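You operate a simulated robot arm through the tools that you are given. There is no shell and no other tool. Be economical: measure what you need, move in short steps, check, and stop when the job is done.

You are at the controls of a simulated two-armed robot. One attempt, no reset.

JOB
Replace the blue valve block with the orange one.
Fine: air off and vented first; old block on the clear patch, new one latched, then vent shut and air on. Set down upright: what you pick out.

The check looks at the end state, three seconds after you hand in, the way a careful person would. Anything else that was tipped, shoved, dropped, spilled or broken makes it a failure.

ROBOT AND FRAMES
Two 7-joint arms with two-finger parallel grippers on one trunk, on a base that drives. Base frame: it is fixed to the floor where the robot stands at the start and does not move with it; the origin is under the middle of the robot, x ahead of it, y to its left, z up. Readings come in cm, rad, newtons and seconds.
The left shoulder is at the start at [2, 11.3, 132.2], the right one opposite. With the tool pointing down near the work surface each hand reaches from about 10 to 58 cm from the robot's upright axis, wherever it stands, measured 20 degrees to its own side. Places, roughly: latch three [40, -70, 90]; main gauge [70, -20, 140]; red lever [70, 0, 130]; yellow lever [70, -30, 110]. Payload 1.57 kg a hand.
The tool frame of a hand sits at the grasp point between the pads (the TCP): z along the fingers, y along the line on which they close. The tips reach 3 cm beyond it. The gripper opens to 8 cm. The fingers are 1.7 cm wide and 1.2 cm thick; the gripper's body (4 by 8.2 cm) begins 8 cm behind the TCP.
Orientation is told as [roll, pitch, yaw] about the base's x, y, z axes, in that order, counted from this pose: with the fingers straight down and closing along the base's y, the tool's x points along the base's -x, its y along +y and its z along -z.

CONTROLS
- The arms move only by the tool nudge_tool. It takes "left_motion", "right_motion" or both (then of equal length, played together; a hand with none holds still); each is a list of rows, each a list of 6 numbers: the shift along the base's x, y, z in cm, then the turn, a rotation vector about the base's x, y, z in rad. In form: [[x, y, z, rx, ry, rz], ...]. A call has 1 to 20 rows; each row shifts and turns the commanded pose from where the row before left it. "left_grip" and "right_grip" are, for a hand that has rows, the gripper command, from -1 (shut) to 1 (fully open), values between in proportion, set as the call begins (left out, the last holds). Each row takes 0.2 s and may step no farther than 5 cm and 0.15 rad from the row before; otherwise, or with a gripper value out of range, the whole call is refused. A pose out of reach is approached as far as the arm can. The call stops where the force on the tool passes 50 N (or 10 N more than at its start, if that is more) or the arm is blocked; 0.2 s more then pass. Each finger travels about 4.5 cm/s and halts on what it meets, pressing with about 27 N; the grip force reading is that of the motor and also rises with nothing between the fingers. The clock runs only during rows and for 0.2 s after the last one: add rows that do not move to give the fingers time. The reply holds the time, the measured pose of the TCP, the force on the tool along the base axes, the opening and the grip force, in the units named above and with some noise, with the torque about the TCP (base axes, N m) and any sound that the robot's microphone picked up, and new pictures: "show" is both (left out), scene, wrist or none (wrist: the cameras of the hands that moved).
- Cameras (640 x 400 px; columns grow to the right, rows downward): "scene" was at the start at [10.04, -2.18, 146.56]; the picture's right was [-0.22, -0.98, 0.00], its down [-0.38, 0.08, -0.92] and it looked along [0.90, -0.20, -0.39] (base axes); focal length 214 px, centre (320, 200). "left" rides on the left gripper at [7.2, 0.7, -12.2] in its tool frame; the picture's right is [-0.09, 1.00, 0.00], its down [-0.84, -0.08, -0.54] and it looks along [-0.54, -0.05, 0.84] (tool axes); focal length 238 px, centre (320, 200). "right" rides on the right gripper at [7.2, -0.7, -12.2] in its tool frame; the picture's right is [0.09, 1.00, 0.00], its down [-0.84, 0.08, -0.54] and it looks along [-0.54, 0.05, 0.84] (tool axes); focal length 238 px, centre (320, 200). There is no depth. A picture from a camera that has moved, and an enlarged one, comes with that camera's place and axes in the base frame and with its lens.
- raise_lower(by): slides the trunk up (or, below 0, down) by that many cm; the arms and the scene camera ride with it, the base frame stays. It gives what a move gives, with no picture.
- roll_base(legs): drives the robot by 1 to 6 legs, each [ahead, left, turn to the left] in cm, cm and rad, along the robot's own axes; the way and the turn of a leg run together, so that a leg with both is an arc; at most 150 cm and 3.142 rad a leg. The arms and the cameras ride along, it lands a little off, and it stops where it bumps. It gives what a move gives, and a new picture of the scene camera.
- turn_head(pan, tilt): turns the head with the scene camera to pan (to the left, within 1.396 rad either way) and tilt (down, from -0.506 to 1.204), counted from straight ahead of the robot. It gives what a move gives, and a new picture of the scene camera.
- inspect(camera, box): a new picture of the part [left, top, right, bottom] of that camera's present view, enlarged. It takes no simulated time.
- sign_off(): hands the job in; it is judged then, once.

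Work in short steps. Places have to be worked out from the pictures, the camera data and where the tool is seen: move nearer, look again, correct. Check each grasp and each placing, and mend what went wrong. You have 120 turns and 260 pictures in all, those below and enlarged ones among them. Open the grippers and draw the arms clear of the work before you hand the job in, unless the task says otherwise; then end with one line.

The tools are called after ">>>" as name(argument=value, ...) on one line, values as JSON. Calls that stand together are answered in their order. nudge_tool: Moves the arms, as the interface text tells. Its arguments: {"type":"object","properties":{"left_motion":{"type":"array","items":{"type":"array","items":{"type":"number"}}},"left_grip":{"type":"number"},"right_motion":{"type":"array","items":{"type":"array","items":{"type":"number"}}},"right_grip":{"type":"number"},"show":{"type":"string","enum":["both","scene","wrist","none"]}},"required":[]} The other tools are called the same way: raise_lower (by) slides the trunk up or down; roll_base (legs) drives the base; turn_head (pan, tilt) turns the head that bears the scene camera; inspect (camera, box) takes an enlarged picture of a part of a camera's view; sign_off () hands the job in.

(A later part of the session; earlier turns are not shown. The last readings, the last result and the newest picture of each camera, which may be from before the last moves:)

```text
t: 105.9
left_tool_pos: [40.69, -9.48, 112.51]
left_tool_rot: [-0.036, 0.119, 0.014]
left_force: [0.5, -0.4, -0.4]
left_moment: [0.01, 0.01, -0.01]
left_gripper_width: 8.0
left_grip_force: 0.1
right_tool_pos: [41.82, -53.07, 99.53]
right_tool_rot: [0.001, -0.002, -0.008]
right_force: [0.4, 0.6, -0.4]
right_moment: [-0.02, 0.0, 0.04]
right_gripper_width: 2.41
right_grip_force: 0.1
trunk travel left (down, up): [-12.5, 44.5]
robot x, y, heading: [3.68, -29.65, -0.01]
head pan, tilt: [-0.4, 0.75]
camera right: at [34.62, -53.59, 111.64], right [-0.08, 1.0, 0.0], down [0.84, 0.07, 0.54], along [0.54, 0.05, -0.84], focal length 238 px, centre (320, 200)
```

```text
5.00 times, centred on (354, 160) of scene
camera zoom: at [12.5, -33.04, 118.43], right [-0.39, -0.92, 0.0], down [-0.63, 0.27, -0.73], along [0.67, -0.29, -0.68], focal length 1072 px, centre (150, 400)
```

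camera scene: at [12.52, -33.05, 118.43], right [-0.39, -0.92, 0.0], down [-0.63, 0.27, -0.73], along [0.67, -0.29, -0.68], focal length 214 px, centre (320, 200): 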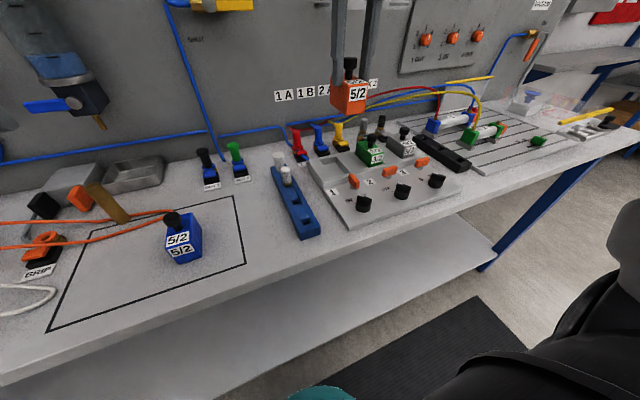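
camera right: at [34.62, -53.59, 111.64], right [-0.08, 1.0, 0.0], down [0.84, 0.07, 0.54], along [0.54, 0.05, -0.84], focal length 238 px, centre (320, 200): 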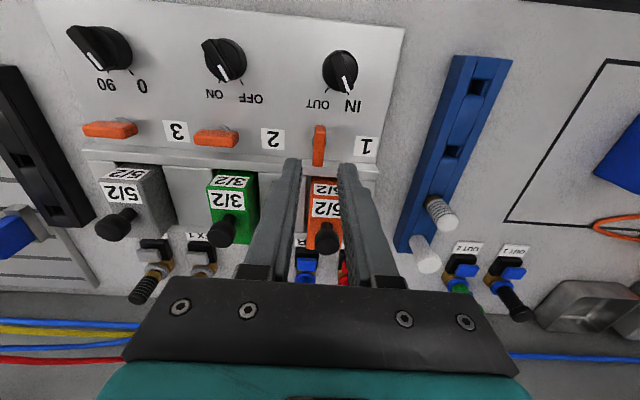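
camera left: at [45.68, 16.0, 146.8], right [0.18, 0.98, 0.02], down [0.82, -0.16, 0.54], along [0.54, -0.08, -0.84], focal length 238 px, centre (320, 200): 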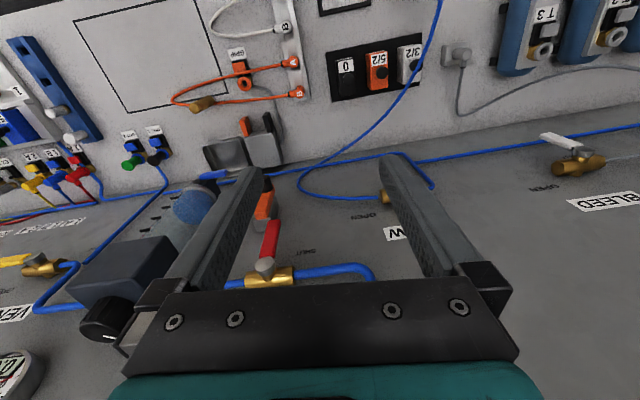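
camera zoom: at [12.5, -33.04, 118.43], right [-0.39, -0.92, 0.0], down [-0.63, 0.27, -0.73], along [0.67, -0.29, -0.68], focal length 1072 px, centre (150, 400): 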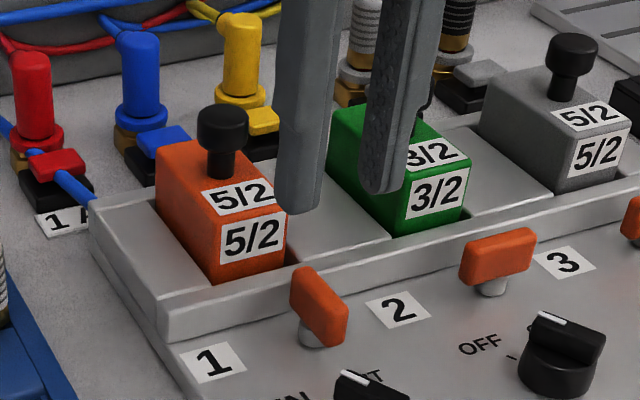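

The bar is centred between the fingers. I'll go down, close, and turn clockwise in stages.

>>> nudge_tool(right_motion=[[0.1, 0.05, -2, 0, 0, 0], [0, 0, -1.5, 0, 0, 0], [0, 0, -0.8, 0, 0, 0], [0, 0, -0.4, 0, 0, 0], [0, 0, 0, 0, 0, 0]], show="none")

>>> nudge_tool(right_motion=[[0, 0, 0, 0, 0, 0], [0, 0, 0, 0, 0, 0], [0, 0, 0, 0, 0, 0]], right_grip=-1, show="none")

>>> nudge_tool(right_motion=[[0, 0, 0, 0, 0, -0.13], [0, 0, 0, 0, 0, -0.13], [0, 0, 0, 0, 0, -0.13], [0, 0, 0, 0, 0, -0.13], [0, 0, 0, 0, 0, -0.13], [0, 0, 0, 0, 0, 0]], show="wrist")

>>> inspect(camera="scene", box=[290, 120, 418, 200])

```text
t: 107.1
left_tool_pos: [40.75, -9.4, 112.71]
left_tool_rot: [-0.036, 0.119, 0.015]
left_force: [0.3, 0.0, -0.2]
left_moment: [0.01, -0.01, 0.01]
left_gripper_width: 8.01
left_grip_force: 0.0
right_tool_pos: [41.87, -53.01, 94.66]
right_tool_rot: [0.003, 0.0, -0.009]
right_force: [-0.3, 0.2, 0.7]
right_moment: [0.0, -0.01, 0.0]
right_gripper_width: 2.41
right_grip_force: 0.0
trunk travel left (down, up): [-12.5, 44.5]
robot x, y, heading: [3.94, -29.62, -0.005]
head pan, tilt: [-0.4, 0.75]
```

```text
t: 107.9
left_tool_pos: [40.76, -9.67, 112.61]
left_tool_rot: [-0.035, 0.117, 0.015]
left_force: [-0.3, 0.7, -0.1]
left_moment: [0.01, -0.04, 0.0]
left_gripper_width: 7.98
left_grip_force: 0.0
right_tool_pos: [41.83, -53.01, 94.77]
right_tool_rot: [0.002, 0.001, -0.009]
right_force: [-0.1, -4.6, -0.3]
right_moment: [-0.19, 0.08, -0.01]
right_gripper_width: 0.98
right_grip_force: 28.0
trunk travel left (down, up): [-12.5, 44.5]
robot x, y, heading: [3.88, -30.09, -0.004]
head pan, tilt: [-0.4, 0.75]
```

```text
t: 109.3
left_tool_pos: [40.82, -9.56, 112.54]
left_tool_rot: [-0.036, 0.12, 0.015]
left_force: [0.2, 0.1, -0.1]
left_moment: [0.01, -0.02, -0.05]
left_gripper_width: 8.0
left_grip_force: 0.0
right_tool_pos: [42.06, -52.87, 94.76]
right_tool_rot: [0.003, 0.001, -0.663]
right_force: [1.4, -0.2, 0.7]
right_moment: [0.18, 0.18, -0.01]
right_gripper_width: 1.01
right_grip_force: 28.4
trunk travel left (down, up): [-12.5, 44.5]
robot x, y, heading: [4.01, -29.79, -0.003]
head pan, tilt: [-0.4, 0.75]
camera right: at [35.89, -49.02, 106.93], right [0.54, 0.84, 0.0], down [0.71, -0.45, 0.54], along [0.46, -0.29, -0.84], focal length 238 px, centre (320, 200)
```

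right: 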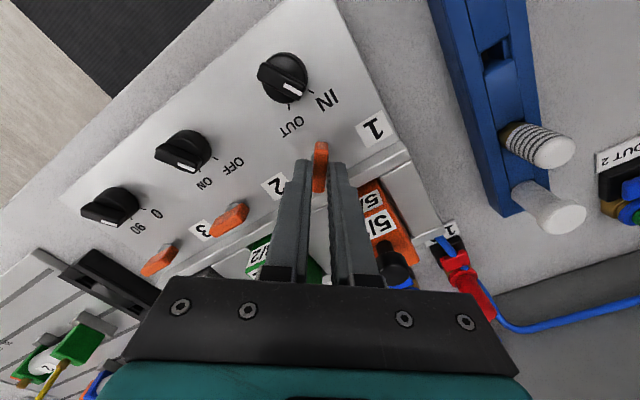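

```text
5.00 times, centred on (354, 160) of scene
camera zoom: at [12.53, -33.05, 118.43], right [-0.39, -0.92, 0.0], down [-0.63, 0.27, -0.73], along [0.67, -0.29, -0.68], focal length 1072 px, centre (150, 400)
```

zoom: 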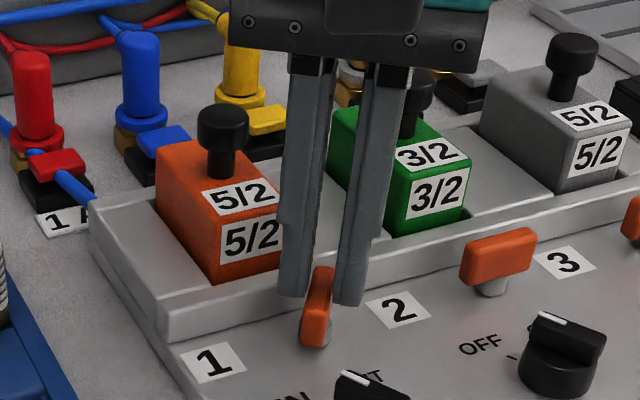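

The latch is turning freely. I'll continue to -90° and press lightly against the stop.

>>> nudge_tool(right_motion=[[0, 0, 0, 0, 0, -0.13], [0, 0, 0, 0, 0, -0.13], [0, 0, 0, 0, 0, -0.13], [0, 0, 0, 0, 0, -0.13], [0, 0, 0, 0, 0, -0.13], [0, 0, 0, 0, 0, -0.13], [0, 0, 0, 0, 0, -0.13], [0, 0, 0, 0, 0, -0.07], [0, 0, 0, 0, 0, 0]], show="wrist")

>>> inspect(camera="scene", box=[290, 120, 418, 200])

```text
t: 111.3
left_tool_pos: [40.82, -9.45, 112.45]
left_tool_rot: [-0.035, 0.12, 0.016]
left_force: [-0.2, -0.1, 0.8]
left_moment: [-0.02, 0.02, 0.01]
left_gripper_width: 8.0
left_grip_force: 0.1
right_tool_pos: [42.14, -52.97, 94.66]
right_tool_rot: [0.003, 0.0, -1.639]
right_force: [11.9, 6.9, -1.3]
right_moment: [-0.23, -0.32, 0.51]
right_gripper_width: 1.06
right_grip_force: 28.5
trunk travel left (down, up): [-12.5, 44.5]
robot x, y, heading: [4.15, -29.58, -0.002]
head pan, tilt: [-0.4, 0.75]
camera right: at [41.95, -45.59, 106.93], right [1.0, 0.02, 0.0], down [0.02, -0.84, 0.54], along [0.02, -0.54, -0.84], focal length 238 px, centre (320, 200)
```

right: 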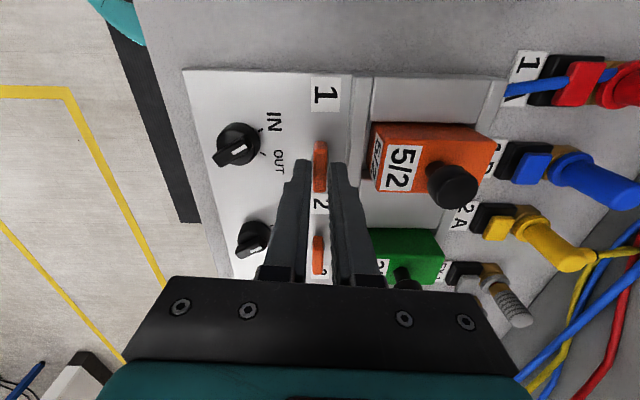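

```text
5.00 times, centred on (354, 160) of scene
camera zoom: at [12.65, -32.97, 118.42], right [-0.39, -0.92, 0.0], down [-0.63, 0.27, -0.73], along [0.67, -0.29, -0.68], focal length 1072 px, centre (150, 400)
```

zoom: 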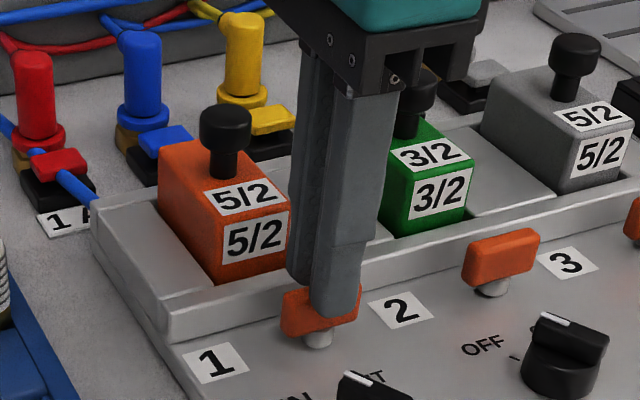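

The stop is felt (0.51 N·m) and the bar is parallel to the rail. I'll relax the twist, open, lift and yaw back.

>>> nudge_tool(right_motion=[[0, 0, 0, 0, 0, 0.07], [0, 0, 0, 0, 0, 0], [0, 0, 0, 0, 0, 0], [0, 0, 0, 0, 0, 0]], right_grip=-0.45, show="none")

>>> nudge_tool(right_motion=[[0, 0, 1, 0, 0, 0], [0, 0, 2, 0, 0, 0], [0, 0, 4, 0, 0, 0.14], [0, 0, 4, 0, 0, 0.143], [0, 0, 3, 0, 0, 0.143], [-0.5, 0, 2, 0, 0, 0.143], [-0.5, 0, 0, 0, 0, 0.143], [-0.5, 0, 0, 0, 0, 0.143], [-0.5, 0, 0, 0, 0, 0.143], [-0.5, 0, 0, 0, 0, 0.143], [-0.5, 0, 0, 0, 0, 0.143], [-0.5, 0, 0, 0, 0, 0.143], [-0.5, 0, 0, 0, 0, 0.14]], show="wrist")

>>> inspect(camera="scene", box=[290, 120, 418, 200])

>>> inspect(camera="right", box=[200, 60, 440, 210])

```text
t: 112.3
left_tool_pos: [40.8, -9.6, 112.62]
left_tool_rot: [-0.037, 0.118, 0.015]
left_force: [0.3, -0.6, 0.8]
left_moment: [0.0, 0.0, -0.01]
left_gripper_width: 8.0
left_grip_force: 0.1
right_tool_pos: [41.91, -52.88, 94.71]
right_tool_rot: [0.002, 0.0, -1.57]
right_force: [-0.5, -0.1, -0.2]
right_moment: [0.02, -0.03, -0.01]
right_gripper_width: 2.21
right_grip_force: 0.1
trunk travel left (down, up): [-12.5, 44.5]
robot x, y, heading: [3.69, -29.34, -0.005]
head pan, tilt: [-0.4, 0.75]
```

```text
t: 115.1
left_tool_pos: [40.62, -9.53, 112.71]
left_tool_rot: [-0.036, 0.118, 0.013]
left_force: [0.6, -0.3, -0.1]
left_moment: [-0.02, 0.0, -0.01]
left_gripper_width: 8.02
left_grip_force: 0.1
right_tool_pos: [37.87, -52.98, 110.72]
right_tool_rot: [0.002, 0.0, 0.001]
right_force: [-0.4, 0.3, 0.0]
right_moment: [0.02, 0.01, -0.03]
right_gripper_width: 2.19
right_grip_force: 0.0
trunk travel left (down, up): [-12.5, 44.5]
robot x, y, heading: [3.92, -29.6, -0.002]
head pan, tilt: [-0.4, 0.75]
camera right: at [30.73, -53.62, 122.92], right [-0.09, 1.0, 0.0], down [0.84, 0.08, 0.54], along [0.54, 0.05, -0.84], focal length 238 px, centre (320, 200)
```

right: 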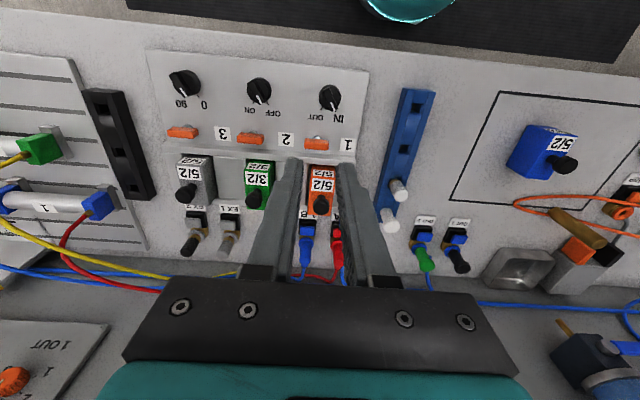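

```text
5.00 times, centred on (354, 160) of scene
camera zoom: at [12.51, -33.05, 118.43], right [-0.39, -0.92, 0.0], down [-0.63, 0.27, -0.73], along [0.67, -0.29, -0.68], focal length 1072 px, centre (150, 400)
```

zoom: 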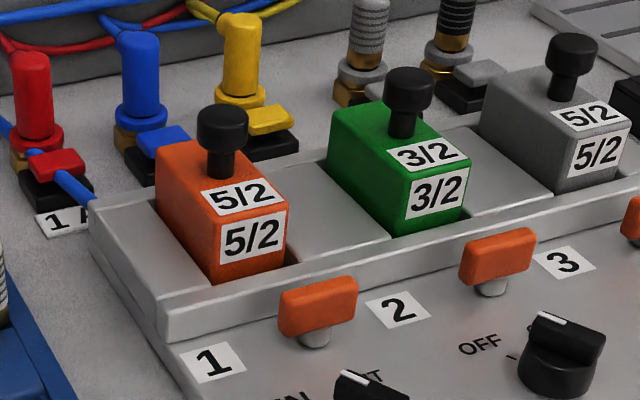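

```text
2.67 times, centred on (320, 135) of right
camera zoom: at [30.73, -53.62, 122.92], right [-0.09, 1.0, 0.0], down [0.84, 0.08, 0.54], along [0.54, 0.05, -0.84], focal length 636 px, centre (320, 373)
```

zoom: 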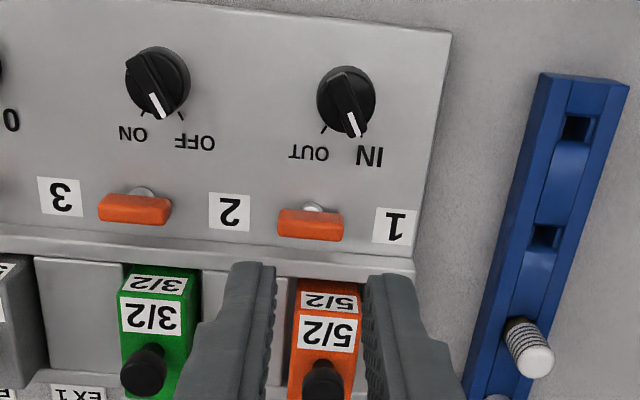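

Slot 1 now holds the orange 5/2 block and its latch is closed, parallel like the others. Next is the vent: I'll raise the trunk 15 cm and pitch the right hand forward in front of the vent lever.

>>> raise_lower(by=15)

>>> nudge_tool(right_motion=[[1.3, 1.15, -0.2, 0, -0.1428, 0], [1.3, 1.15, -0.2, 0, -0.1428, 0], [1.3, 1.15, -0.2, 0, -0.1428, 0], [1.3, 1.15, -0.2, 0, -0.1428, 0], [1.3, 1.15, -0.2, 0, -0.1428, 0], [1.3, 1.15, -0.2, 0, -0.1428, 0], [1.3, 1.15, -0.2, 0, -0.1428, 0], [1.3, 1.15, -0.2, 0, -0.1428, 0], [1.3, 1.15, -0.2, 0, -0.1428, 0], [1.3, 1.15, -0.2, 0, -0.1428, 0], [1.3, 1.15, -0.2, 0, -0.1428, 0], [0, 0, 0, 0, 0, 0]], right_grip=-1)

```text
t: 116.8
left_tool_pos: [40.65, -9.49, 127.64]
left_tool_rot: [-0.038, 0.12, 0.014]
left_force: [0.6, 0.3, 0.6]
left_moment: [0.01, 0.01, 0.01]
left_gripper_width: 8.0
left_grip_force: 0.0
right_tool_pos: [37.85, -52.99, 125.65]
right_tool_rot: [0.002, -0.003, -0.001]
right_force: [0.2, 0.3, 0.2]
right_moment: [-0.03, -0.02, 0.01]
right_gripper_width: 2.19
right_grip_force: 0.0
trunk travel left (down, up): [-27.5, 29.5]
robot x, y, heading: [3.87, -29.77, -0.006]
head pan, tilt: [-0.4, 0.75]
```

```text
t: 119.4
left_tool_pos: [40.67, -9.63, 127.61]
left_tool_rot: [-0.036, 0.117, 0.013]
left_force: [-0.4, 0.1, -0.1]
left_moment: [-0.02, -0.03, 0.02]
left_gripper_width: 8.0
left_grip_force: 0.1
right_tool_pos: [52.17, -40.37, 123.65]
right_tool_rot: [2.126, -1.564, -2.123]
right_force: [-0.4, 0.5, 0.8]
right_moment: [-0.02, -0.03, 0.02]
right_gripper_width: 0.02
right_grip_force: 21.7
trunk travel left (down, up): [-27.5, 29.5]
robot x, y, heading: [3.99, -29.76, -0.006]
head pan, tilt: [-0.4, 0.75]
camera scene: at [12.46, -33.04, 133.44], right [-0.39, -0.92, 0.0], down [-0.63, 0.27, -0.73], along [0.67, -0.29, -0.68], focal length 214 px, centre (320, 200)
camera right: at [40.0, -40.9, 116.36], right [0.0, 1.0, -0.09], down [-0.54, 0.07, 0.84], along [0.84, 0.05, 0.54], focal length 238 px, centre (320, 200)
```

scene: 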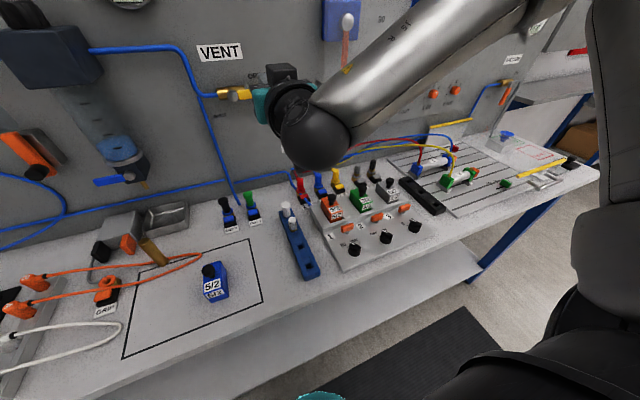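
right: 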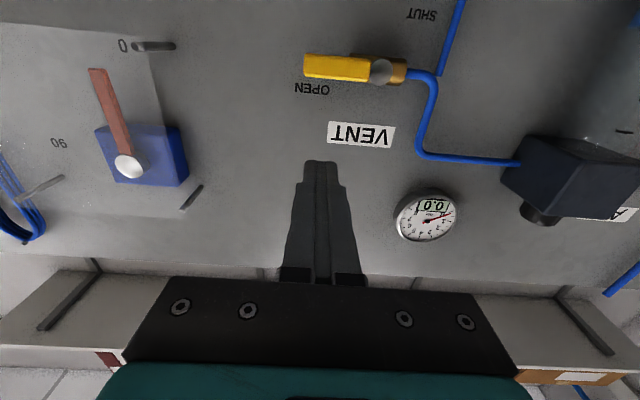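

Vent pivot confirmed at about [66.5, -34.7, 118], with the handle pointing right. I'll move in above the handle.

>>> nudge_tool(right_motion=[[3.26, 0.1, -0.54, 0, 0, 0], [3.26, 0.1, -0.54, 0, 0, 0], [3.26, 0.1, -0.54, 0, 0, 0], [3.26, 0.1, -0.54, 0, 0, 0], [0, 0, 0, 0, 0, 0]], show="wrist")

```text
t: 120.6
left_tool_pos: [40.75, -9.53, 127.66]
left_tool_rot: [-0.037, 0.117, 0.013]
left_force: [0.0, 0.0, 0.3]
left_moment: [-0.02, -0.01, -0.01]
left_gripper_width: 8.0
left_grip_force: 0.0
right_tool_pos: [64.95, -40.4, 121.57]
right_tool_rot: [1.185, -1.567, -1.184]
right_force: [0.4, 0.0, -0.9]
right_moment: [-0.08, -0.02, 0.0]
right_gripper_width: 0.0
right_grip_force: 21.8
right hand out of reach, approached as far as the arm can: row 4
trunk travel left (down, up): [-27.5, 29.5]
robot x, y, heading: [3.8, -29.96, -0.003]
head pan, tilt: [-0.4, 0.75]
camera right: at [52.81, -41.08, 114.41], right [0.0, 1.0, -0.09], down [-0.54, 0.07, 0.84], along [0.84, 0.05, 0.54], focal length 238 px, centre (320, 200)
```

right: 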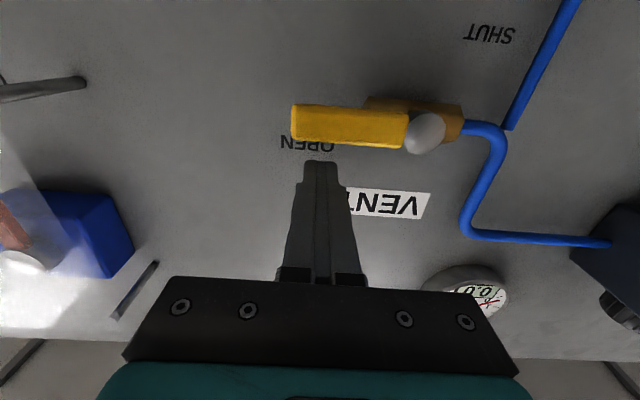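

The tips sit just above the handle, close to the reach limit but adequate. I'll sweep the handle down.

>>> nudge_tool(right_motion=[[0, 0.4, -1.35, 0, 0, 0], [0, -0.35, -1.36, 0, 0, 0], [0, 0, -1.41, 0, 0, 0], [0, 0.4, -1.36, 0, 0, 0], [0, 0.7, -1.2, 0, 0, 0], [0, 1.0, -1.0, 0, 0, 0], [0, 1.2, -0.7, 0, 0, 0], [0, 0.4, 0, 0, 0, 0]], show="both")

```text
t: 122.4
left_tool_pos: [40.83, -9.39, 127.62]
left_tool_rot: [-0.035, 0.119, 0.015]
left_force: [0.0, 0.6, -0.4]
left_moment: [0.0, -0.01, -0.04]
left_gripper_width: 8.03
left_grip_force: 0.1
right_tool_pos: [61.92, -41.76, 116.36]
right_tool_rot: [1.391, -1.567, -1.386]
right_force: [-0.1, 0.5, -0.4]
right_moment: [0.03, 0.0, 0.0]
right_gripper_width: 0.0
right_grip_force: 21.5
right hand out of reach, approached as far as the arm can: row 1, 3, 4, 5, 6, 7, 8
trunk travel left (down, up): [-27.5, 29.5]
robot x, y, heading: [3.93, -29.51, -0.004]
head pan, tilt: [-0.4, 0.75]
camera scene: at [12.51, -33.04, 133.43], right [-0.39, -0.92, 0.0], down [-0.63, 0.27, -0.73], along [0.67, -0.29, -0.68], focal length 214 px, centre (320, 200)
camera right: at [49.73, -42.22, 109.24], right [0.0, 1.0, -0.09], down [-0.54, 0.07, 0.84], along [0.84, 0.05, 0.54], focal length 238 px, centre (320, 200)
```

scene: 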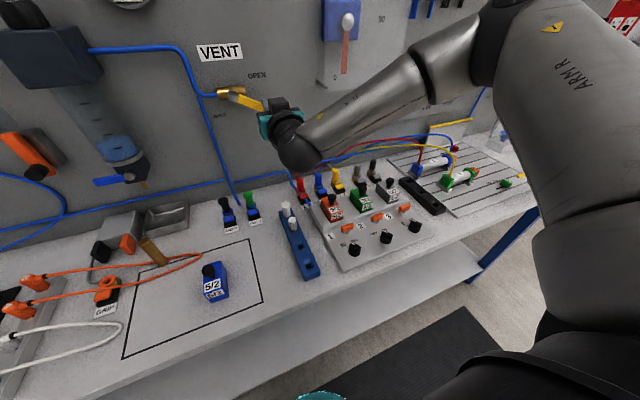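
right: 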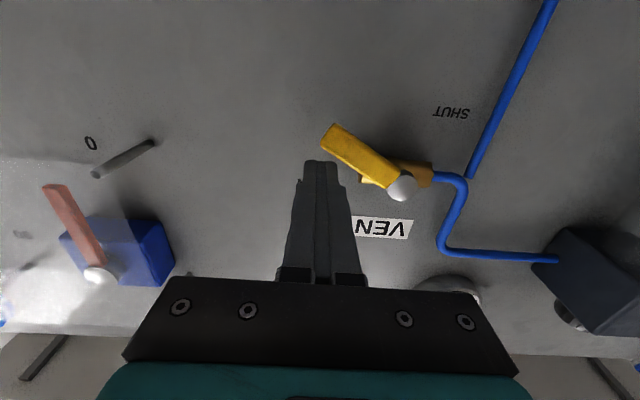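

The handle moved partway, about 35°, before the arm ran out of reach. I'll back off and raise the trunk 10 cm to the geometry that worked before.

>>> nudge_tool(right_motion=[[-1, -0.5, 0.5, 0, 0, 0], [-4, 0, 0, 0, 0, 0], [-4, 0, 0, 0, 0, 0], [0, 0, 0, 0, 0, 0]], show="none")

>>> raise_lower(by=10)

>>> nudge_tool(right_motion=[[0, 0, -2, 0, 0, 0], [0, 0, -2, 0, 0, 0], [0, 0, 0, 0, 0, 0]], show="wrist")

```text
t: 123.4
left_tool_pos: [40.72, -9.5, 127.59]
left_tool_rot: [-0.036, 0.118, 0.014]
left_force: [0.8, 0.3, -0.4]
left_moment: [-0.02, 0.03, 0.02]
left_gripper_width: 8.01
left_grip_force: 0.1
right_tool_pos: [52.9, -42.13, 116.96]
right_tool_rot: [1.738, -1.57, -1.738]
right_force: [-0.5, -0.3, 0.2]
right_moment: [0.01, 0.0, 0.02]
right_gripper_width: 0.01
right_grip_force: 21.5
trunk travel left (down, up): [-27.5, 29.5]
robot x, y, heading: [4.03, -29.58, -0.002]
head pan, tilt: [-0.4, 0.75]
```

```text
t: 124.8
left_tool_pos: [40.74, -9.62, 137.6]
left_tool_rot: [-0.037, 0.119, 0.013]
left_force: [0.2, 0.3, 0.0]
left_moment: [0.04, 0.01, 0.03]
left_gripper_width: 8.0
left_grip_force: 0.0
right_tool_pos: [52.84, -42.16, 127.03]
right_tool_rot: [1.581, -1.569, -1.578]
right_force: [-0.4, 0.0, 0.3]
right_moment: [-0.01, 0.04, 0.03]
right_gripper_width: 0.0
right_grip_force: 21.2
trunk travel left (down, up): [-37.5, 19.5]
robot x, y, heading: [4.01, -29.71, -0.001]
head pan, tilt: [-0.4, 0.75]
```

```text
t: 125.5
left_tool_pos: [40.76, -9.51, 137.65]
left_tool_rot: [-0.038, 0.118, 0.014]
left_force: [-0.2, 1.0, 0.5]
left_moment: [0.01, -0.01, 0.01]
left_gripper_width: 7.98
left_grip_force: 0.1
right_tool_pos: [52.95, -42.11, 122.87]
right_tool_rot: [1.807, -1.567, -1.808]
right_force: [-0.6, -0.5, -0.9]
right_moment: [-0.01, 0.0, 0.02]
right_gripper_width: 0.0
right_grip_force: 21.6
trunk travel left (down, up): [-37.5, 19.5]
robot x, y, heading: [4.11, -29.47, -0.003]
head pan, tilt: [-0.4, 0.75]
camera right: at [40.75, -42.77, 115.78], right [0.0, 1.0, -0.09], down [-0.54, 0.07, 0.84], along [0.84, 0.05, 0.54], focal length 238 px, centre (320, 200)
```

right: 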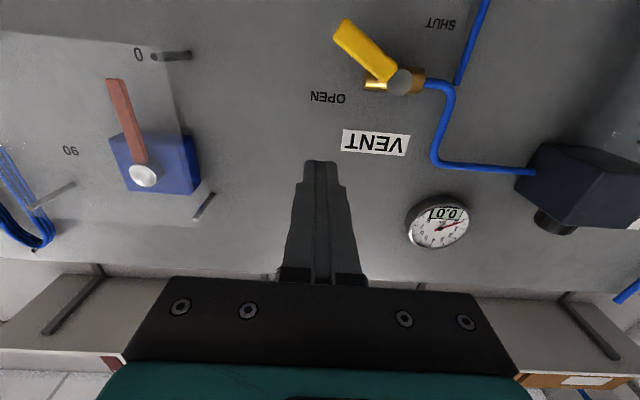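

The handle is about 30–45° down. Earlier this worked with the lever well to my right, so I'll drive 22 cm left and re-approach from there.

>>> roll_base(legs=[[0, 22, 0]])

>>> nudge_tool(right_motion=[[0, -4, -0.8, 0, 0, 0], [0, -4, -0.8, 0, 0, 0], [0, -4, -0.8, 0, 0, 0], [0, -4, -0.8, 0, 0, 0], [0, -4.5, -0.8, 0, 0, 0], [3, 0, 0, 0, 0, 0], [0, 0, 0, 0, 0, 0]], show="wrist")

```text
t: 127.2
left_tool_pos: [40.79, 12.43, 137.61]
left_tool_rot: [-0.038, 0.118, 0.015]
left_force: [0.3, 0.5, 0.2]
left_moment: [-0.01, -0.05, 0.01]
left_gripper_width: 8.01
left_grip_force: 0.0
right_tool_pos: [53.01, -20.1, 123.03]
right_tool_rot: [1.663, -1.57, -1.662]
right_force: [0.2, -0.3, 0.0]
right_moment: [0.0, 0.0, -0.01]
right_gripper_width: 0.0
right_grip_force: 21.0
trunk travel left (down, up): [-37.5, 19.5]
robot x, y, heading: [4.05, -7.83, -0.004]
head pan, tilt: [-0.4, 0.75]
camera scene: at [12.57, -11.05, 143.44], right [-0.39, -0.92, 0.0], down [-0.63, 0.27, -0.73], along [0.67, -0.29, -0.68], focal length 214 px, centre (320, 200)
```

scene: 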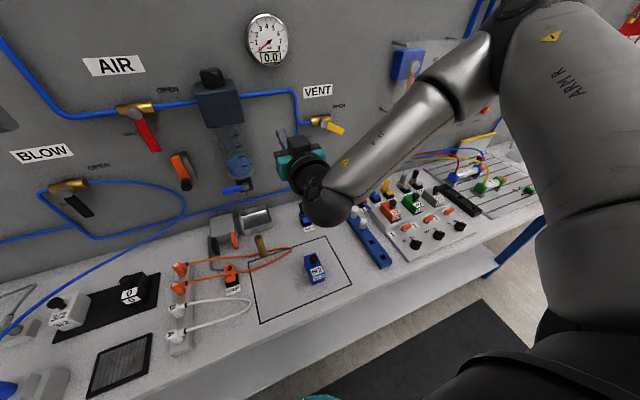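

```text
t: 128.8
left_tool_pos: [40.68, 12.36, 137.7]
left_tool_rot: [-0.035, 0.118, 0.014]
left_force: [0.2, 0.5, -0.3]
left_moment: [-0.01, -0.04, -0.01]
left_gripper_width: 8.0
left_grip_force: 0.0
right_tool_pos: [55.77, -40.8, 118.92]
right_tool_rot: [1.785, -1.566, -1.785]
right_force: [0.3, 0.1, -0.6]
right_moment: [-0.04, 0.04, -0.03]
right_gripper_width: 0.0
right_grip_force: 21.0
trunk travel left (down, up): [-37.5, 19.5]
robot x, y, heading: [4.21, -7.63, -0.002]
head pan, tilt: [-0.4, 0.75]
camera right: at [43.77, -41.38, 111.71], right [0.0, 1.0, -0.09], down [-0.54, 0.07, 0.84], along [0.84, 0.05, 0.54], focal length 238 px, centre (320, 200)
```

right: 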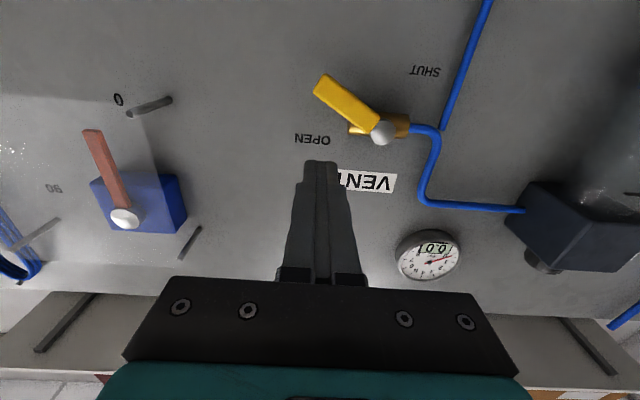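

The hand is in position above the tilted handle. I'll move in to depth.

>>> nudge_tool(right_motion=[[3.2, 0, 0, 0, 0, 0], [3.2, 0, 0, 0, 0, 0], [3.0, 0, 0, 0, 0, 0], [0, 0, 0, 0, 0, 0]], show="wrist")

```text
t: 129.8
left_tool_pos: [40.85, 12.31, 137.74]
left_tool_rot: [-0.035, 0.119, 0.014]
left_force: [0.8, 0.5, 0.0]
left_moment: [0.01, -0.01, 0.0]
left_gripper_width: 8.01
left_grip_force: 0.0
right_tool_pos: [65.36, -40.74, 118.82]
right_tool_rot: [1.873, -1.566, -1.87]
right_force: [-0.9, 0.0, 0.1]
right_moment: [-0.02, -0.04, 0.02]
right_gripper_width: 0.0
right_grip_force: 20.8
trunk travel left (down, up): [-37.5, 19.5]
robot x, y, heading: [4.12, -7.78, -0.002]
head pan, tilt: [-0.4, 0.75]
camera right: at [53.19, -41.34, 111.77], right [0.0, 1.0, -0.09], down [-0.54, 0.07, 0.84], along [0.84, 0.05, 0.54], focal length 238 px, centre (320, 200)
```

right: 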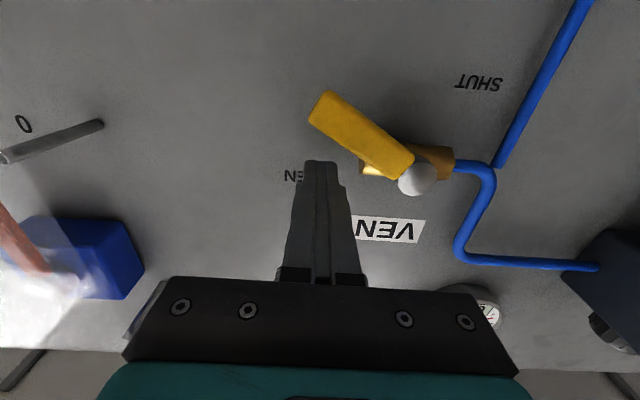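

Good reach and clear alignment. I'll complete the sweep to vertical.

>>> nudge_tool(right_motion=[[0, 0.5, -1.4, 0, 0, 0], [0, 0.5, -1.4, 0, 0, 0], [0, 0.75, -1.2, 0, 0, 0], [0, 1.05, -1.0, 0, 0, 0], [0, 1.2, -0.7, 0, 0, 0], [0, 0.3, 0, 0, 0, 0], [0, 0, 0, 0, 0, 0]], show="wrist")

```text
t: 131.4
left_tool_pos: [40.85, 12.32, 137.57]
left_tool_rot: [-0.036, 0.121, 0.014]
left_force: [-0.4, -0.2, 0.7]
left_moment: [0.02, 0.05, 0.03]
left_gripper_width: 8.03
left_grip_force: 0.1
right_tool_pos: [63.71, -36.93, 116.07]
right_tool_rot: [0.754, -1.566, -0.755]
right_force: [2.0, -5.4, -4.5]
right_moment: [-0.03, 0.11, -0.15]
right_gripper_width: 0.0
right_grip_force: 21.0
right hand out of reach, approached as far as the arm can: row 2, 3, 4, 5
trunk travel left (down, up): [-37.5, 19.5]
robot x, y, heading: [3.91, -7.48, -0.002]
head pan, tilt: [-0.4, 0.75]
camera right: at [51.46, -37.49, 108.95], right [0.0, 1.0, -0.09], down [-0.54, 0.07, 0.84], along [0.84, 0.05, 0.54], focal length 238 px, centre (320, 200)
```

right: 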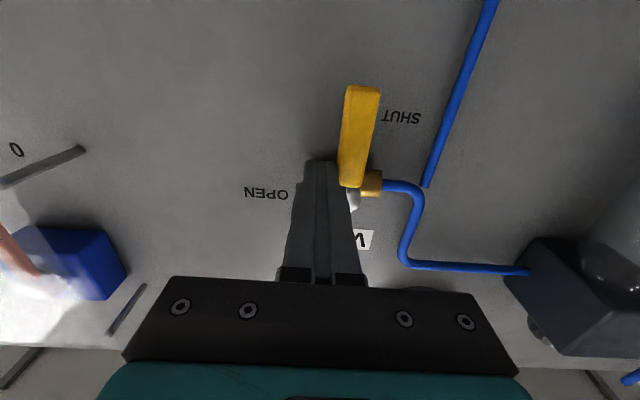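

The handle is nearly vertical. I'll give a slight extra push toward +y to make sure it reaches the stop.

>>> nudge_tool(right_motion=[[0, -0.3, -0.5, 0, 0, 0], [0, 0, -0.5, 0, 0, 0], [0, 0.5, 0, 0, 0, 0], [0, 0.4, 0, 0, 0, 0], [0, 0, 0, 0, 0, 0]], show="wrist")

```text
t: 132.6
left_tool_pos: [40.89, 12.1, 137.68]
left_tool_rot: [-0.033, 0.12, 0.013]
left_force: [0.2, 0.0, 0.6]
left_moment: [0.02, 0.01, -0.01]
left_gripper_width: 8.0
left_grip_force: 0.0
right_tool_pos: [63.19, -36.85, 116.03]
right_tool_rot: [1.366, -1.566, -1.371]
right_force: [4.4, -16.3, 1.4]
right_moment: [0.02, -0.06, -0.61]
right_gripper_width: 0.01
right_grip_force: 21.3
right hand out of reach, approached as far as the arm can: row 1, 2
trunk travel left (down, up): [-37.5, 19.5]
robot x, y, heading: [3.7, -7.77, -0.005]
head pan, tilt: [-0.4, 0.75]
camera right: at [51.05, -37.36, 108.84], right [0.0, 1.0, -0.09], down [-0.54, 0.08, 0.84], along [0.84, 0.04, 0.54], focal length 238 px, centre (320, 200)
```

right: 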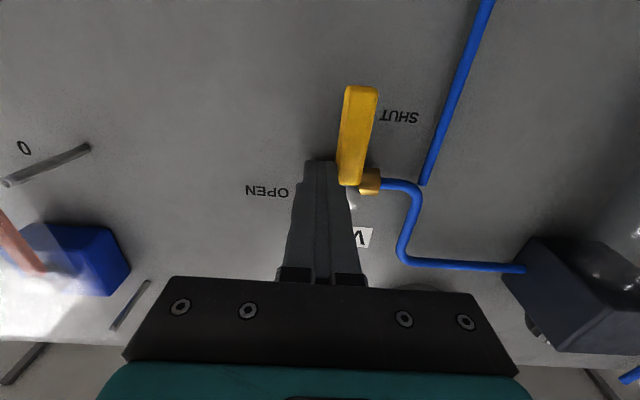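

It now resists with 16 N, so VENT is at its SHUT stop. I'll withdraw the right hand and return it to pointing down.

>>> nudge_tool(right_motion=[[0, -0.9, 0, 0, 0, 0], [-3.4, 0, 0, 0, 0, 0], [-3.4, 0, 0, 0, 0, 0], [-3.0, 0, 0, 0, 0, 0], [-3, 0, 3, 0, 0.136, 0], [-3, 0, 3, 0, 0.136, 0], [-3, 0, 3, 0, 0.136, 0], [-3, 0, 3, 0, 0.136, 0], [-3, 0, 3, 0, 0.136, 0], [-2, 0, 3, 0, 0.136, 0], [-1, 0, 1.5, 0, 0.126, 0], [-1, 0, 1.5, 0, 0.126, 0], [-1, 0, 1.5, 0, 0.126, 0], [-1, 0, 1.5, 0, 0.126, 0], [-1, 0, 1.5, 0, 0.126, 0], [-1, 0, 1.5, 0, 0.126, 0]], show="none")

>>> roll_base(legs=[[-4, 8, 0]])

>>> turn_head(pan=-0.2, tilt=0.4)

>>> inspect(camera="scene", box=[200, 110, 440, 260])

```text
t: 136.0
left_tool_pos: [40.84, 12.46, 137.47]
left_tool_rot: [-0.038, 0.121, 0.014]
left_force: [0.2, 0.2, -0.4]
left_moment: [0.01, 0.02, 0.0]
left_gripper_width: 7.99
left_grip_force: 0.2
right_tool_pos: [31.16, -37.56, 142.98]
right_tool_rot: [0.002, 0.004, -0.002]
right_force: [-0.7, 0.3, -1.3]
right_moment: [-0.02, 0.0, 0.0]
right_gripper_width: 0.0
right_grip_force: 21.1
right hand out of reach, approached as far as the arm can: row 7, 8
trunk travel left (down, up): [-37.5, 19.5]
robot x, y, heading: [3.74, -7.58, 0.002]
head pan, tilt: [-0.4, 0.75]
```

```text
t: 137.1
left_tool_pos: [36.86, 20.52, 137.7]
left_tool_rot: [-0.038, 0.118, 0.015]
left_force: [-0.1, 0.4, 0.0]
left_moment: [-0.02, -0.01, 0.01]
left_gripper_width: 8.02
left_grip_force: 0.0
right_tool_pos: [27.17, -29.66, 143.08]
right_tool_rot: [0.001, 0.0, -0.001]
right_force: [-0.5, -0.8, 0.9]
right_moment: [-0.02, 0.01, 0.0]
right_gripper_width: 0.04
right_grip_force: 21.5
trunk travel left (down, up): [-37.5, 19.5]
robot x, y, heading: [-0.01, 0.62, -0.003]
head pan, tilt: [-0.4, 0.75]
camera scene: at [8.59, -3.07, 143.44], right [-0.39, -0.92, 0.0], down [-0.63, 0.27, -0.73], along [0.67, -0.29, -0.68], focal length 214 px, centre (320, 200)
```

scene: 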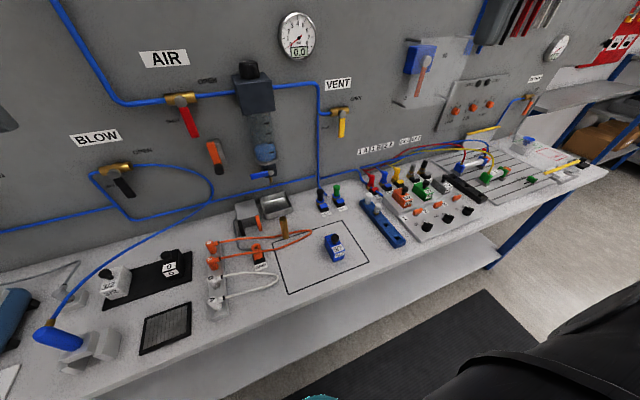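

```text
t: 138.0
left_tool_pos: [36.83, 20.5, 137.72]
left_tool_rot: [-0.04, 0.12, 0.014]
left_force: [-0.4, 0.0, -0.6]
left_moment: [-0.03, 0.01, 0.01]
left_gripper_width: 7.99
left_grip_force: 0.1
right_tool_pos: [27.3, -29.77, 143.0]
right_tool_rot: [0.001, 0.001, -0.002]
right_force: [0.1, 0.4, 0.4]
right_moment: [0.0, -0.01, 0.0]
right_gripper_width: 0.0
right_grip_force: 21.6
trunk travel left (down, up): [-37.5, 19.5]
robot x, y, heading: [-0.0, -0.04, 0.0]
head pan, tilt: [-0.201, 0.4]
camera scene: at [9.85, -2.44, 146.08], right [-0.27, -0.96, 0.0], down [-0.42, 0.12, -0.9], along [0.87, -0.25, -0.43], focal length 214 px, centre (320, 200)
```

scene: 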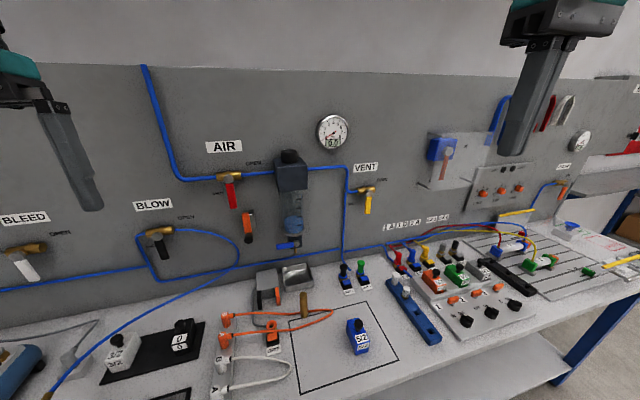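

```text
2.67 times, centred on (320, 185) of scene
camera zoom: at [9.85, -2.44, 146.08], right [-0.27, -0.96, 0.0], down [-0.42, 0.12, -0.9], along [0.87, -0.25, -0.43], focal length 572 px, centre (320, 240)
```

zoom: 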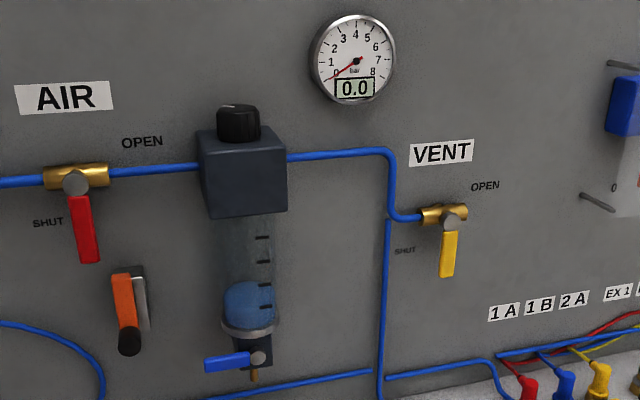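

VENT looks exactly as at the start, and the gauge reads 0.0. Now I'll pitch the left hand forward, ending to the left of the air lever.

>>> nudge_tool(left_motion=[[1.2, -0.8, -1.0, 0, -0.141, 0], [1.2, -0.8, -1.0, 0, -0.141, 0], [1.2, -0.8, -1.0, 0, -0.141, 0], [1.2, -0.8, -1.0, 0, -0.141, 0], [1.2, -0.8, -1.0, 0, -0.141, 0], [1.2, -0.8, -1.0, 0, -0.141, 0], [1.2, -0.8, -1.0, 0, -0.141, 0], [1.2, -0.8, -1.0, 0, -0.141, 0], [1.2, -0.8, -1.0, 0, -0.141, 0], [1.2, -0.8, -1.0, 0, -0.141, 0], [1.2, -0.8, -1.0, 0, -0.141, 0], [1.2, -0.8, -1.0, 0, -0.141, 0], [0, 0, 0, 0, 0, 0]], left_grip=-1, show="wrist")

```text
t: 140.8
left_tool_pos: [54.75, 23.91, 127.64]
left_tool_rot: [-1.978, -1.559, 1.939]
left_force: [-1.0, -0.6, 0.0]
left_moment: [-0.01, 0.01, 0.02]
left_gripper_width: 0.0
left_grip_force: 21.1
left hand out of reach, approached as far as the arm can: row 2, 3, 4, 5, 6, 7, 8, 9, 10, 11, 12
right_tool_pos: [27.21, -29.59, 142.99]
right_tool_rot: [0.0, 0.002, -0.002]
right_force: [-0.2, -0.1, -0.1]
right_moment: [-0.03, -0.01, 0.01]
right_gripper_width: 0.0
right_grip_force: 21.1
trunk travel left (down, up): [-37.5, 19.5]
robot x, y, heading: [0.19, 0.37, -0.004]
head pan, tilt: [-0.201, 0.4]
camera left: at [42.61, 24.98, 120.41], right [0.04, 1.0, 0.08], down [-0.55, -0.05, 0.83], along [0.84, -0.08, 0.54], focal length 238 px, centre (320, 200)
```

left: 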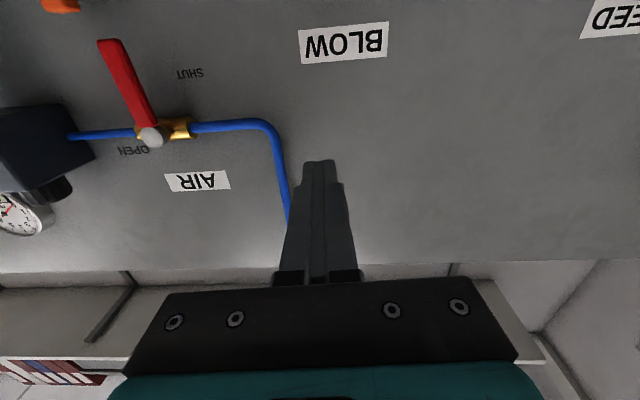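

The hand is now facing forward at [54.8, 23.9, 127.6]. I'll slide it right and down toward a spot left of the lever.

>>> nudge_tool(left_motion=[[0, -3, -1, 0, 0, 0], [0, -3, -1, 0, 0, 0], [0, -3, -1.5, 0, 0, 0], [0, -3, -1.5, 0, 0, 0], [0, -1, -1, 0, 0, 0], [0, 0, 0, 0, 0, 0]], show="wrist")

```text
t: 142.2
left_tool_pos: [57.64, 22.98, 120.82]
left_tool_rot: [-1.787, -1.556, 1.749]
left_force: [0.4, 0.1, 0.1]
left_moment: [-0.01, -0.02, 0.01]
left_gripper_width: 0.05
left_grip_force: 21.5
left hand out of reach, approached as far as the arm can: row 1, 2, 3, 4, 5
right_tool_pos: [27.23, -29.61, 142.99]
right_tool_rot: [0.002, 0.003, -0.002]
right_force: [-0.3, 0.0, 0.0]
right_moment: [0.03, 0.05, 0.04]
right_gripper_width: 0.0
right_grip_force: 21.8
trunk travel left (down, up): [-37.5, 19.5]
robot x, y, heading: [-0.03, 0.0, -0.005]
head pan, tilt: [-0.201, 0.4]
camera left: at [45.51, 23.94, 113.69], right [0.04, 1.0, 0.08], down [-0.55, -0.04, 0.84], along [0.84, -0.07, 0.54], focal length 238 px, centre (320, 200)
```

left: 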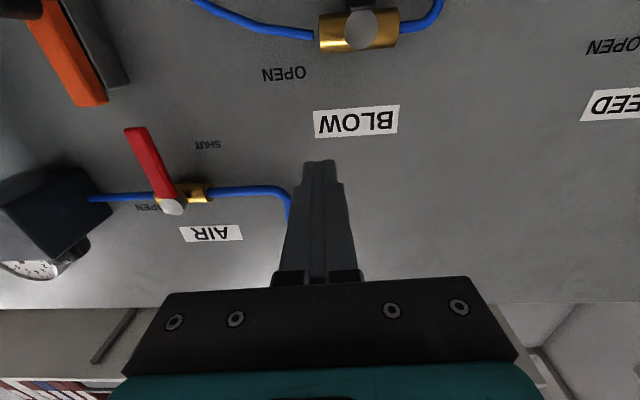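

The left arm's elbow posture blocks inward motion. The right arm's earlier vent-opening motion is just what is needed here, so I'll fold the left back and use the right with the same geometry (robot at y≈41, trunk +8.5).

>>> nudge_tool(left_motion=[[-1.5, 0.2, 1.2, 0, 0.141, 0], [-1.5, 0.2, 1.2, 0, 0.141, 0], [-1.5, 0.2, 1.2, 0, 0.141, 0], [-1.5, 0.2, 1.2, 0, 0.141, 0], [-1.5, 0.2, 1.2, 0, 0.141, 0], [-1.5, 0.2, 1.2, 0, 0.141, 0], [-1.5, 0.2, 1.2, 0, 0.141, 0], [-1.5, 0.2, 1.2, 0, 0.141, 0], [-1.5, 0.2, 1.2, 0, 0.141, 0], [-1.5, 0.2, 1.2, 0, 0.141, 0], [-1.5, 0.2, 1.2, 0, 0.141, 0]], show="none")

>>> raise_lower(by=8.5)

>>> roll_base(legs=[[0, 41, 0]])

```text
t: 144.6
left_tool_pos: [41.27, 25.52, 134.11]
left_tool_rot: [-0.037, -0.018, 0.015]
left_force: [0.7, 0.5, 0.5]
left_moment: [0.0, 0.01, -0.02]
left_gripper_width: 0.0
left_grip_force: 21.1
left hand out of reach, approached as far as the arm can: row 1
right_tool_pos: [27.22, -29.58, 143.04]
right_tool_rot: [0.003, 0.001, -0.001]
right_force: [0.6, 0.2, 0.0]
right_moment: [0.01, 0.0, -0.04]
right_gripper_width: 0.0
right_grip_force: 21.6
trunk travel left (down, up): [-37.5, 19.5]
robot x, y, heading: [-0.24, 0.59, 0.003]
head pan, tilt: [-0.201, 0.4]
```

```text
t: 145.8
left_tool_pos: [41.24, 25.47, 142.54]
left_tool_rot: [-0.038, -0.021, 0.014]
left_force: [-0.1, -0.1, 0.0]
left_moment: [0.04, 0.03, -0.03]
left_gripper_width: 0.03
left_grip_force: 21.0
right_tool_pos: [27.3, -29.57, 151.53]
right_tool_rot: [0.002, 0.001, -0.002]
right_force: [0.2, -0.3, 0.7]
right_moment: [-0.02, 0.01, 0.01]
right_gripper_width: 0.01
right_grip_force: 21.4
trunk travel left (down, up): [-46.0, 11.0]
robot x, y, heading: [-0.11, 0.31, -0.007]
head pan, tilt: [-0.201, 0.4]
```

```text
t: 148.3
left_tool_pos: [41.25, 66.44, 142.64]
left_tool_rot: [-0.038, -0.022, 0.015]
left_force: [-0.7, -0.6, 1.0]
left_moment: [-0.01, 0.03, 0.02]
left_gripper_width: 0.0
left_grip_force: 21.0
right_tool_pos: [27.28, 11.41, 151.52]
right_tool_rot: [0.004, 0.002, -0.001]
right_force: [0.3, 0.0, 0.7]
right_moment: [-0.02, -0.01, 0.02]
right_gripper_width: 0.0
right_grip_force: 21.4
trunk travel left (down, up): [-46.0, 11.0]
robot x, y, heading: [0.2, 40.79, 0.004]
head pan, tilt: [-0.201, 0.4]
camera scene: at [10.09, 39.12, 155.04], right [-0.2, -0.98, 0.0], down [-0.38, 0.08, -0.92], along [0.9, -0.18, -0.39], focal length 214 px, centre (320, 200)
```

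scene: 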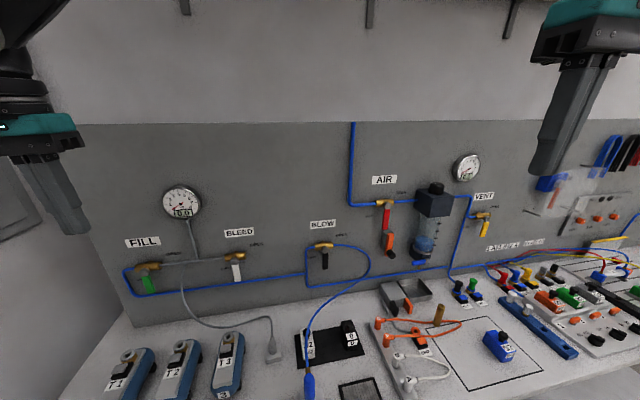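

Same relative geometry as before. I'll repeat the approach motion with the right hand to the left of the air lever.

>>> nudge_tool(right_motion=[[1.9, -0.3, -2.4, 0, -0.1428, 0], [1.9, -0.3, -2.4, 0, -0.1428, 0], [1.9, -0.3, -2.4, 0, -0.1428, 0], [1.9, -0.3, -2.4, 0, -0.1428, 0], [1.9, -0.3, -2.4, 0, -0.1428, 0], [3.0, 0.05, -3.0, 0, -0.1428, 0], [3.0, 0.05, -3.0, 0, -0.1428, 0], [3.0, 0.05, -3.0, 0, -0.1428, 0], [3.0, 0.05, -3.0, 0, -0.1428, 0], [3.0, 0.05, -3.0, 0, -0.1428, 0], [3.0, 0.05, -3.0, 0, -0.1428, 0], [0, 0, 0, 0, 0, 0]])

```text
t: 150.9
left_tool_pos: [41.14, 66.41, 142.6]
left_tool_rot: [-0.037, -0.022, 0.016]
left_force: [0.1, -0.1, -0.6]
left_moment: [0.0, -0.01, -0.01]
left_gripper_width: 0.0
left_grip_force: 21.1
right_tool_pos: [54.75, 10.12, 121.39]
right_tool_rot: [-1.431, -1.569, 1.436]
right_force: [-0.4, 0.1, -0.3]
right_moment: [0.01, 0.0, 0.03]
right_gripper_width: 0.01
right_grip_force: 21.3
trunk travel left (down, up): [-46.0, 11.0]
robot x, y, heading: [0.25, 40.92, 0.003]
head pan, tilt: [-0.201, 0.4]
camera scene: at [10.03, 39.06, 155.05], right [-0.2, -0.98, 0.0], down [-0.38, 0.08, -0.92], along [0.9, -0.18, -0.39], focal length 214 px, centre (320, 200)
camera right: at [42.56, 9.48, 114.35], right [0.0, 1.0, -0.09], down [-0.54, 0.08, 0.84], along [0.84, 0.05, 0.54], focal length 238 px, centre (320, 200)
```

scene: 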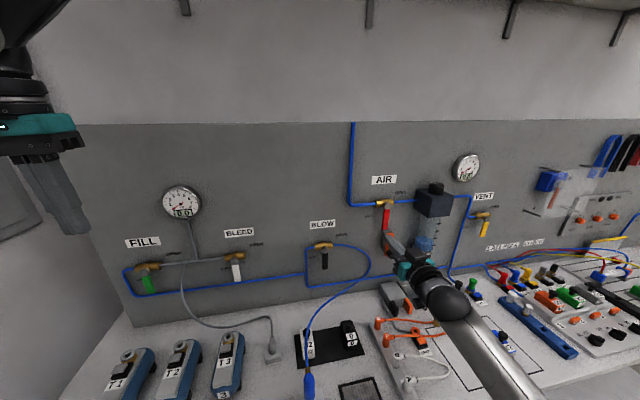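
right: 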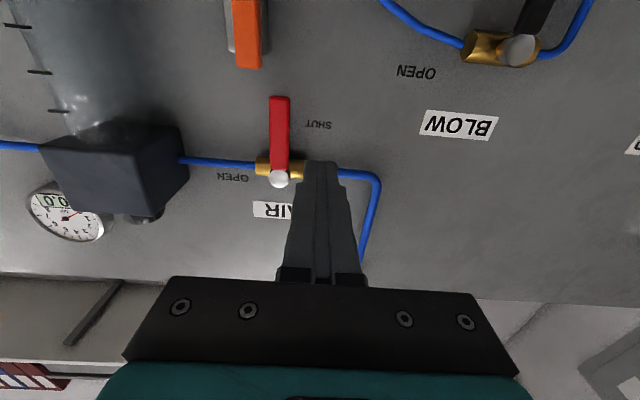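

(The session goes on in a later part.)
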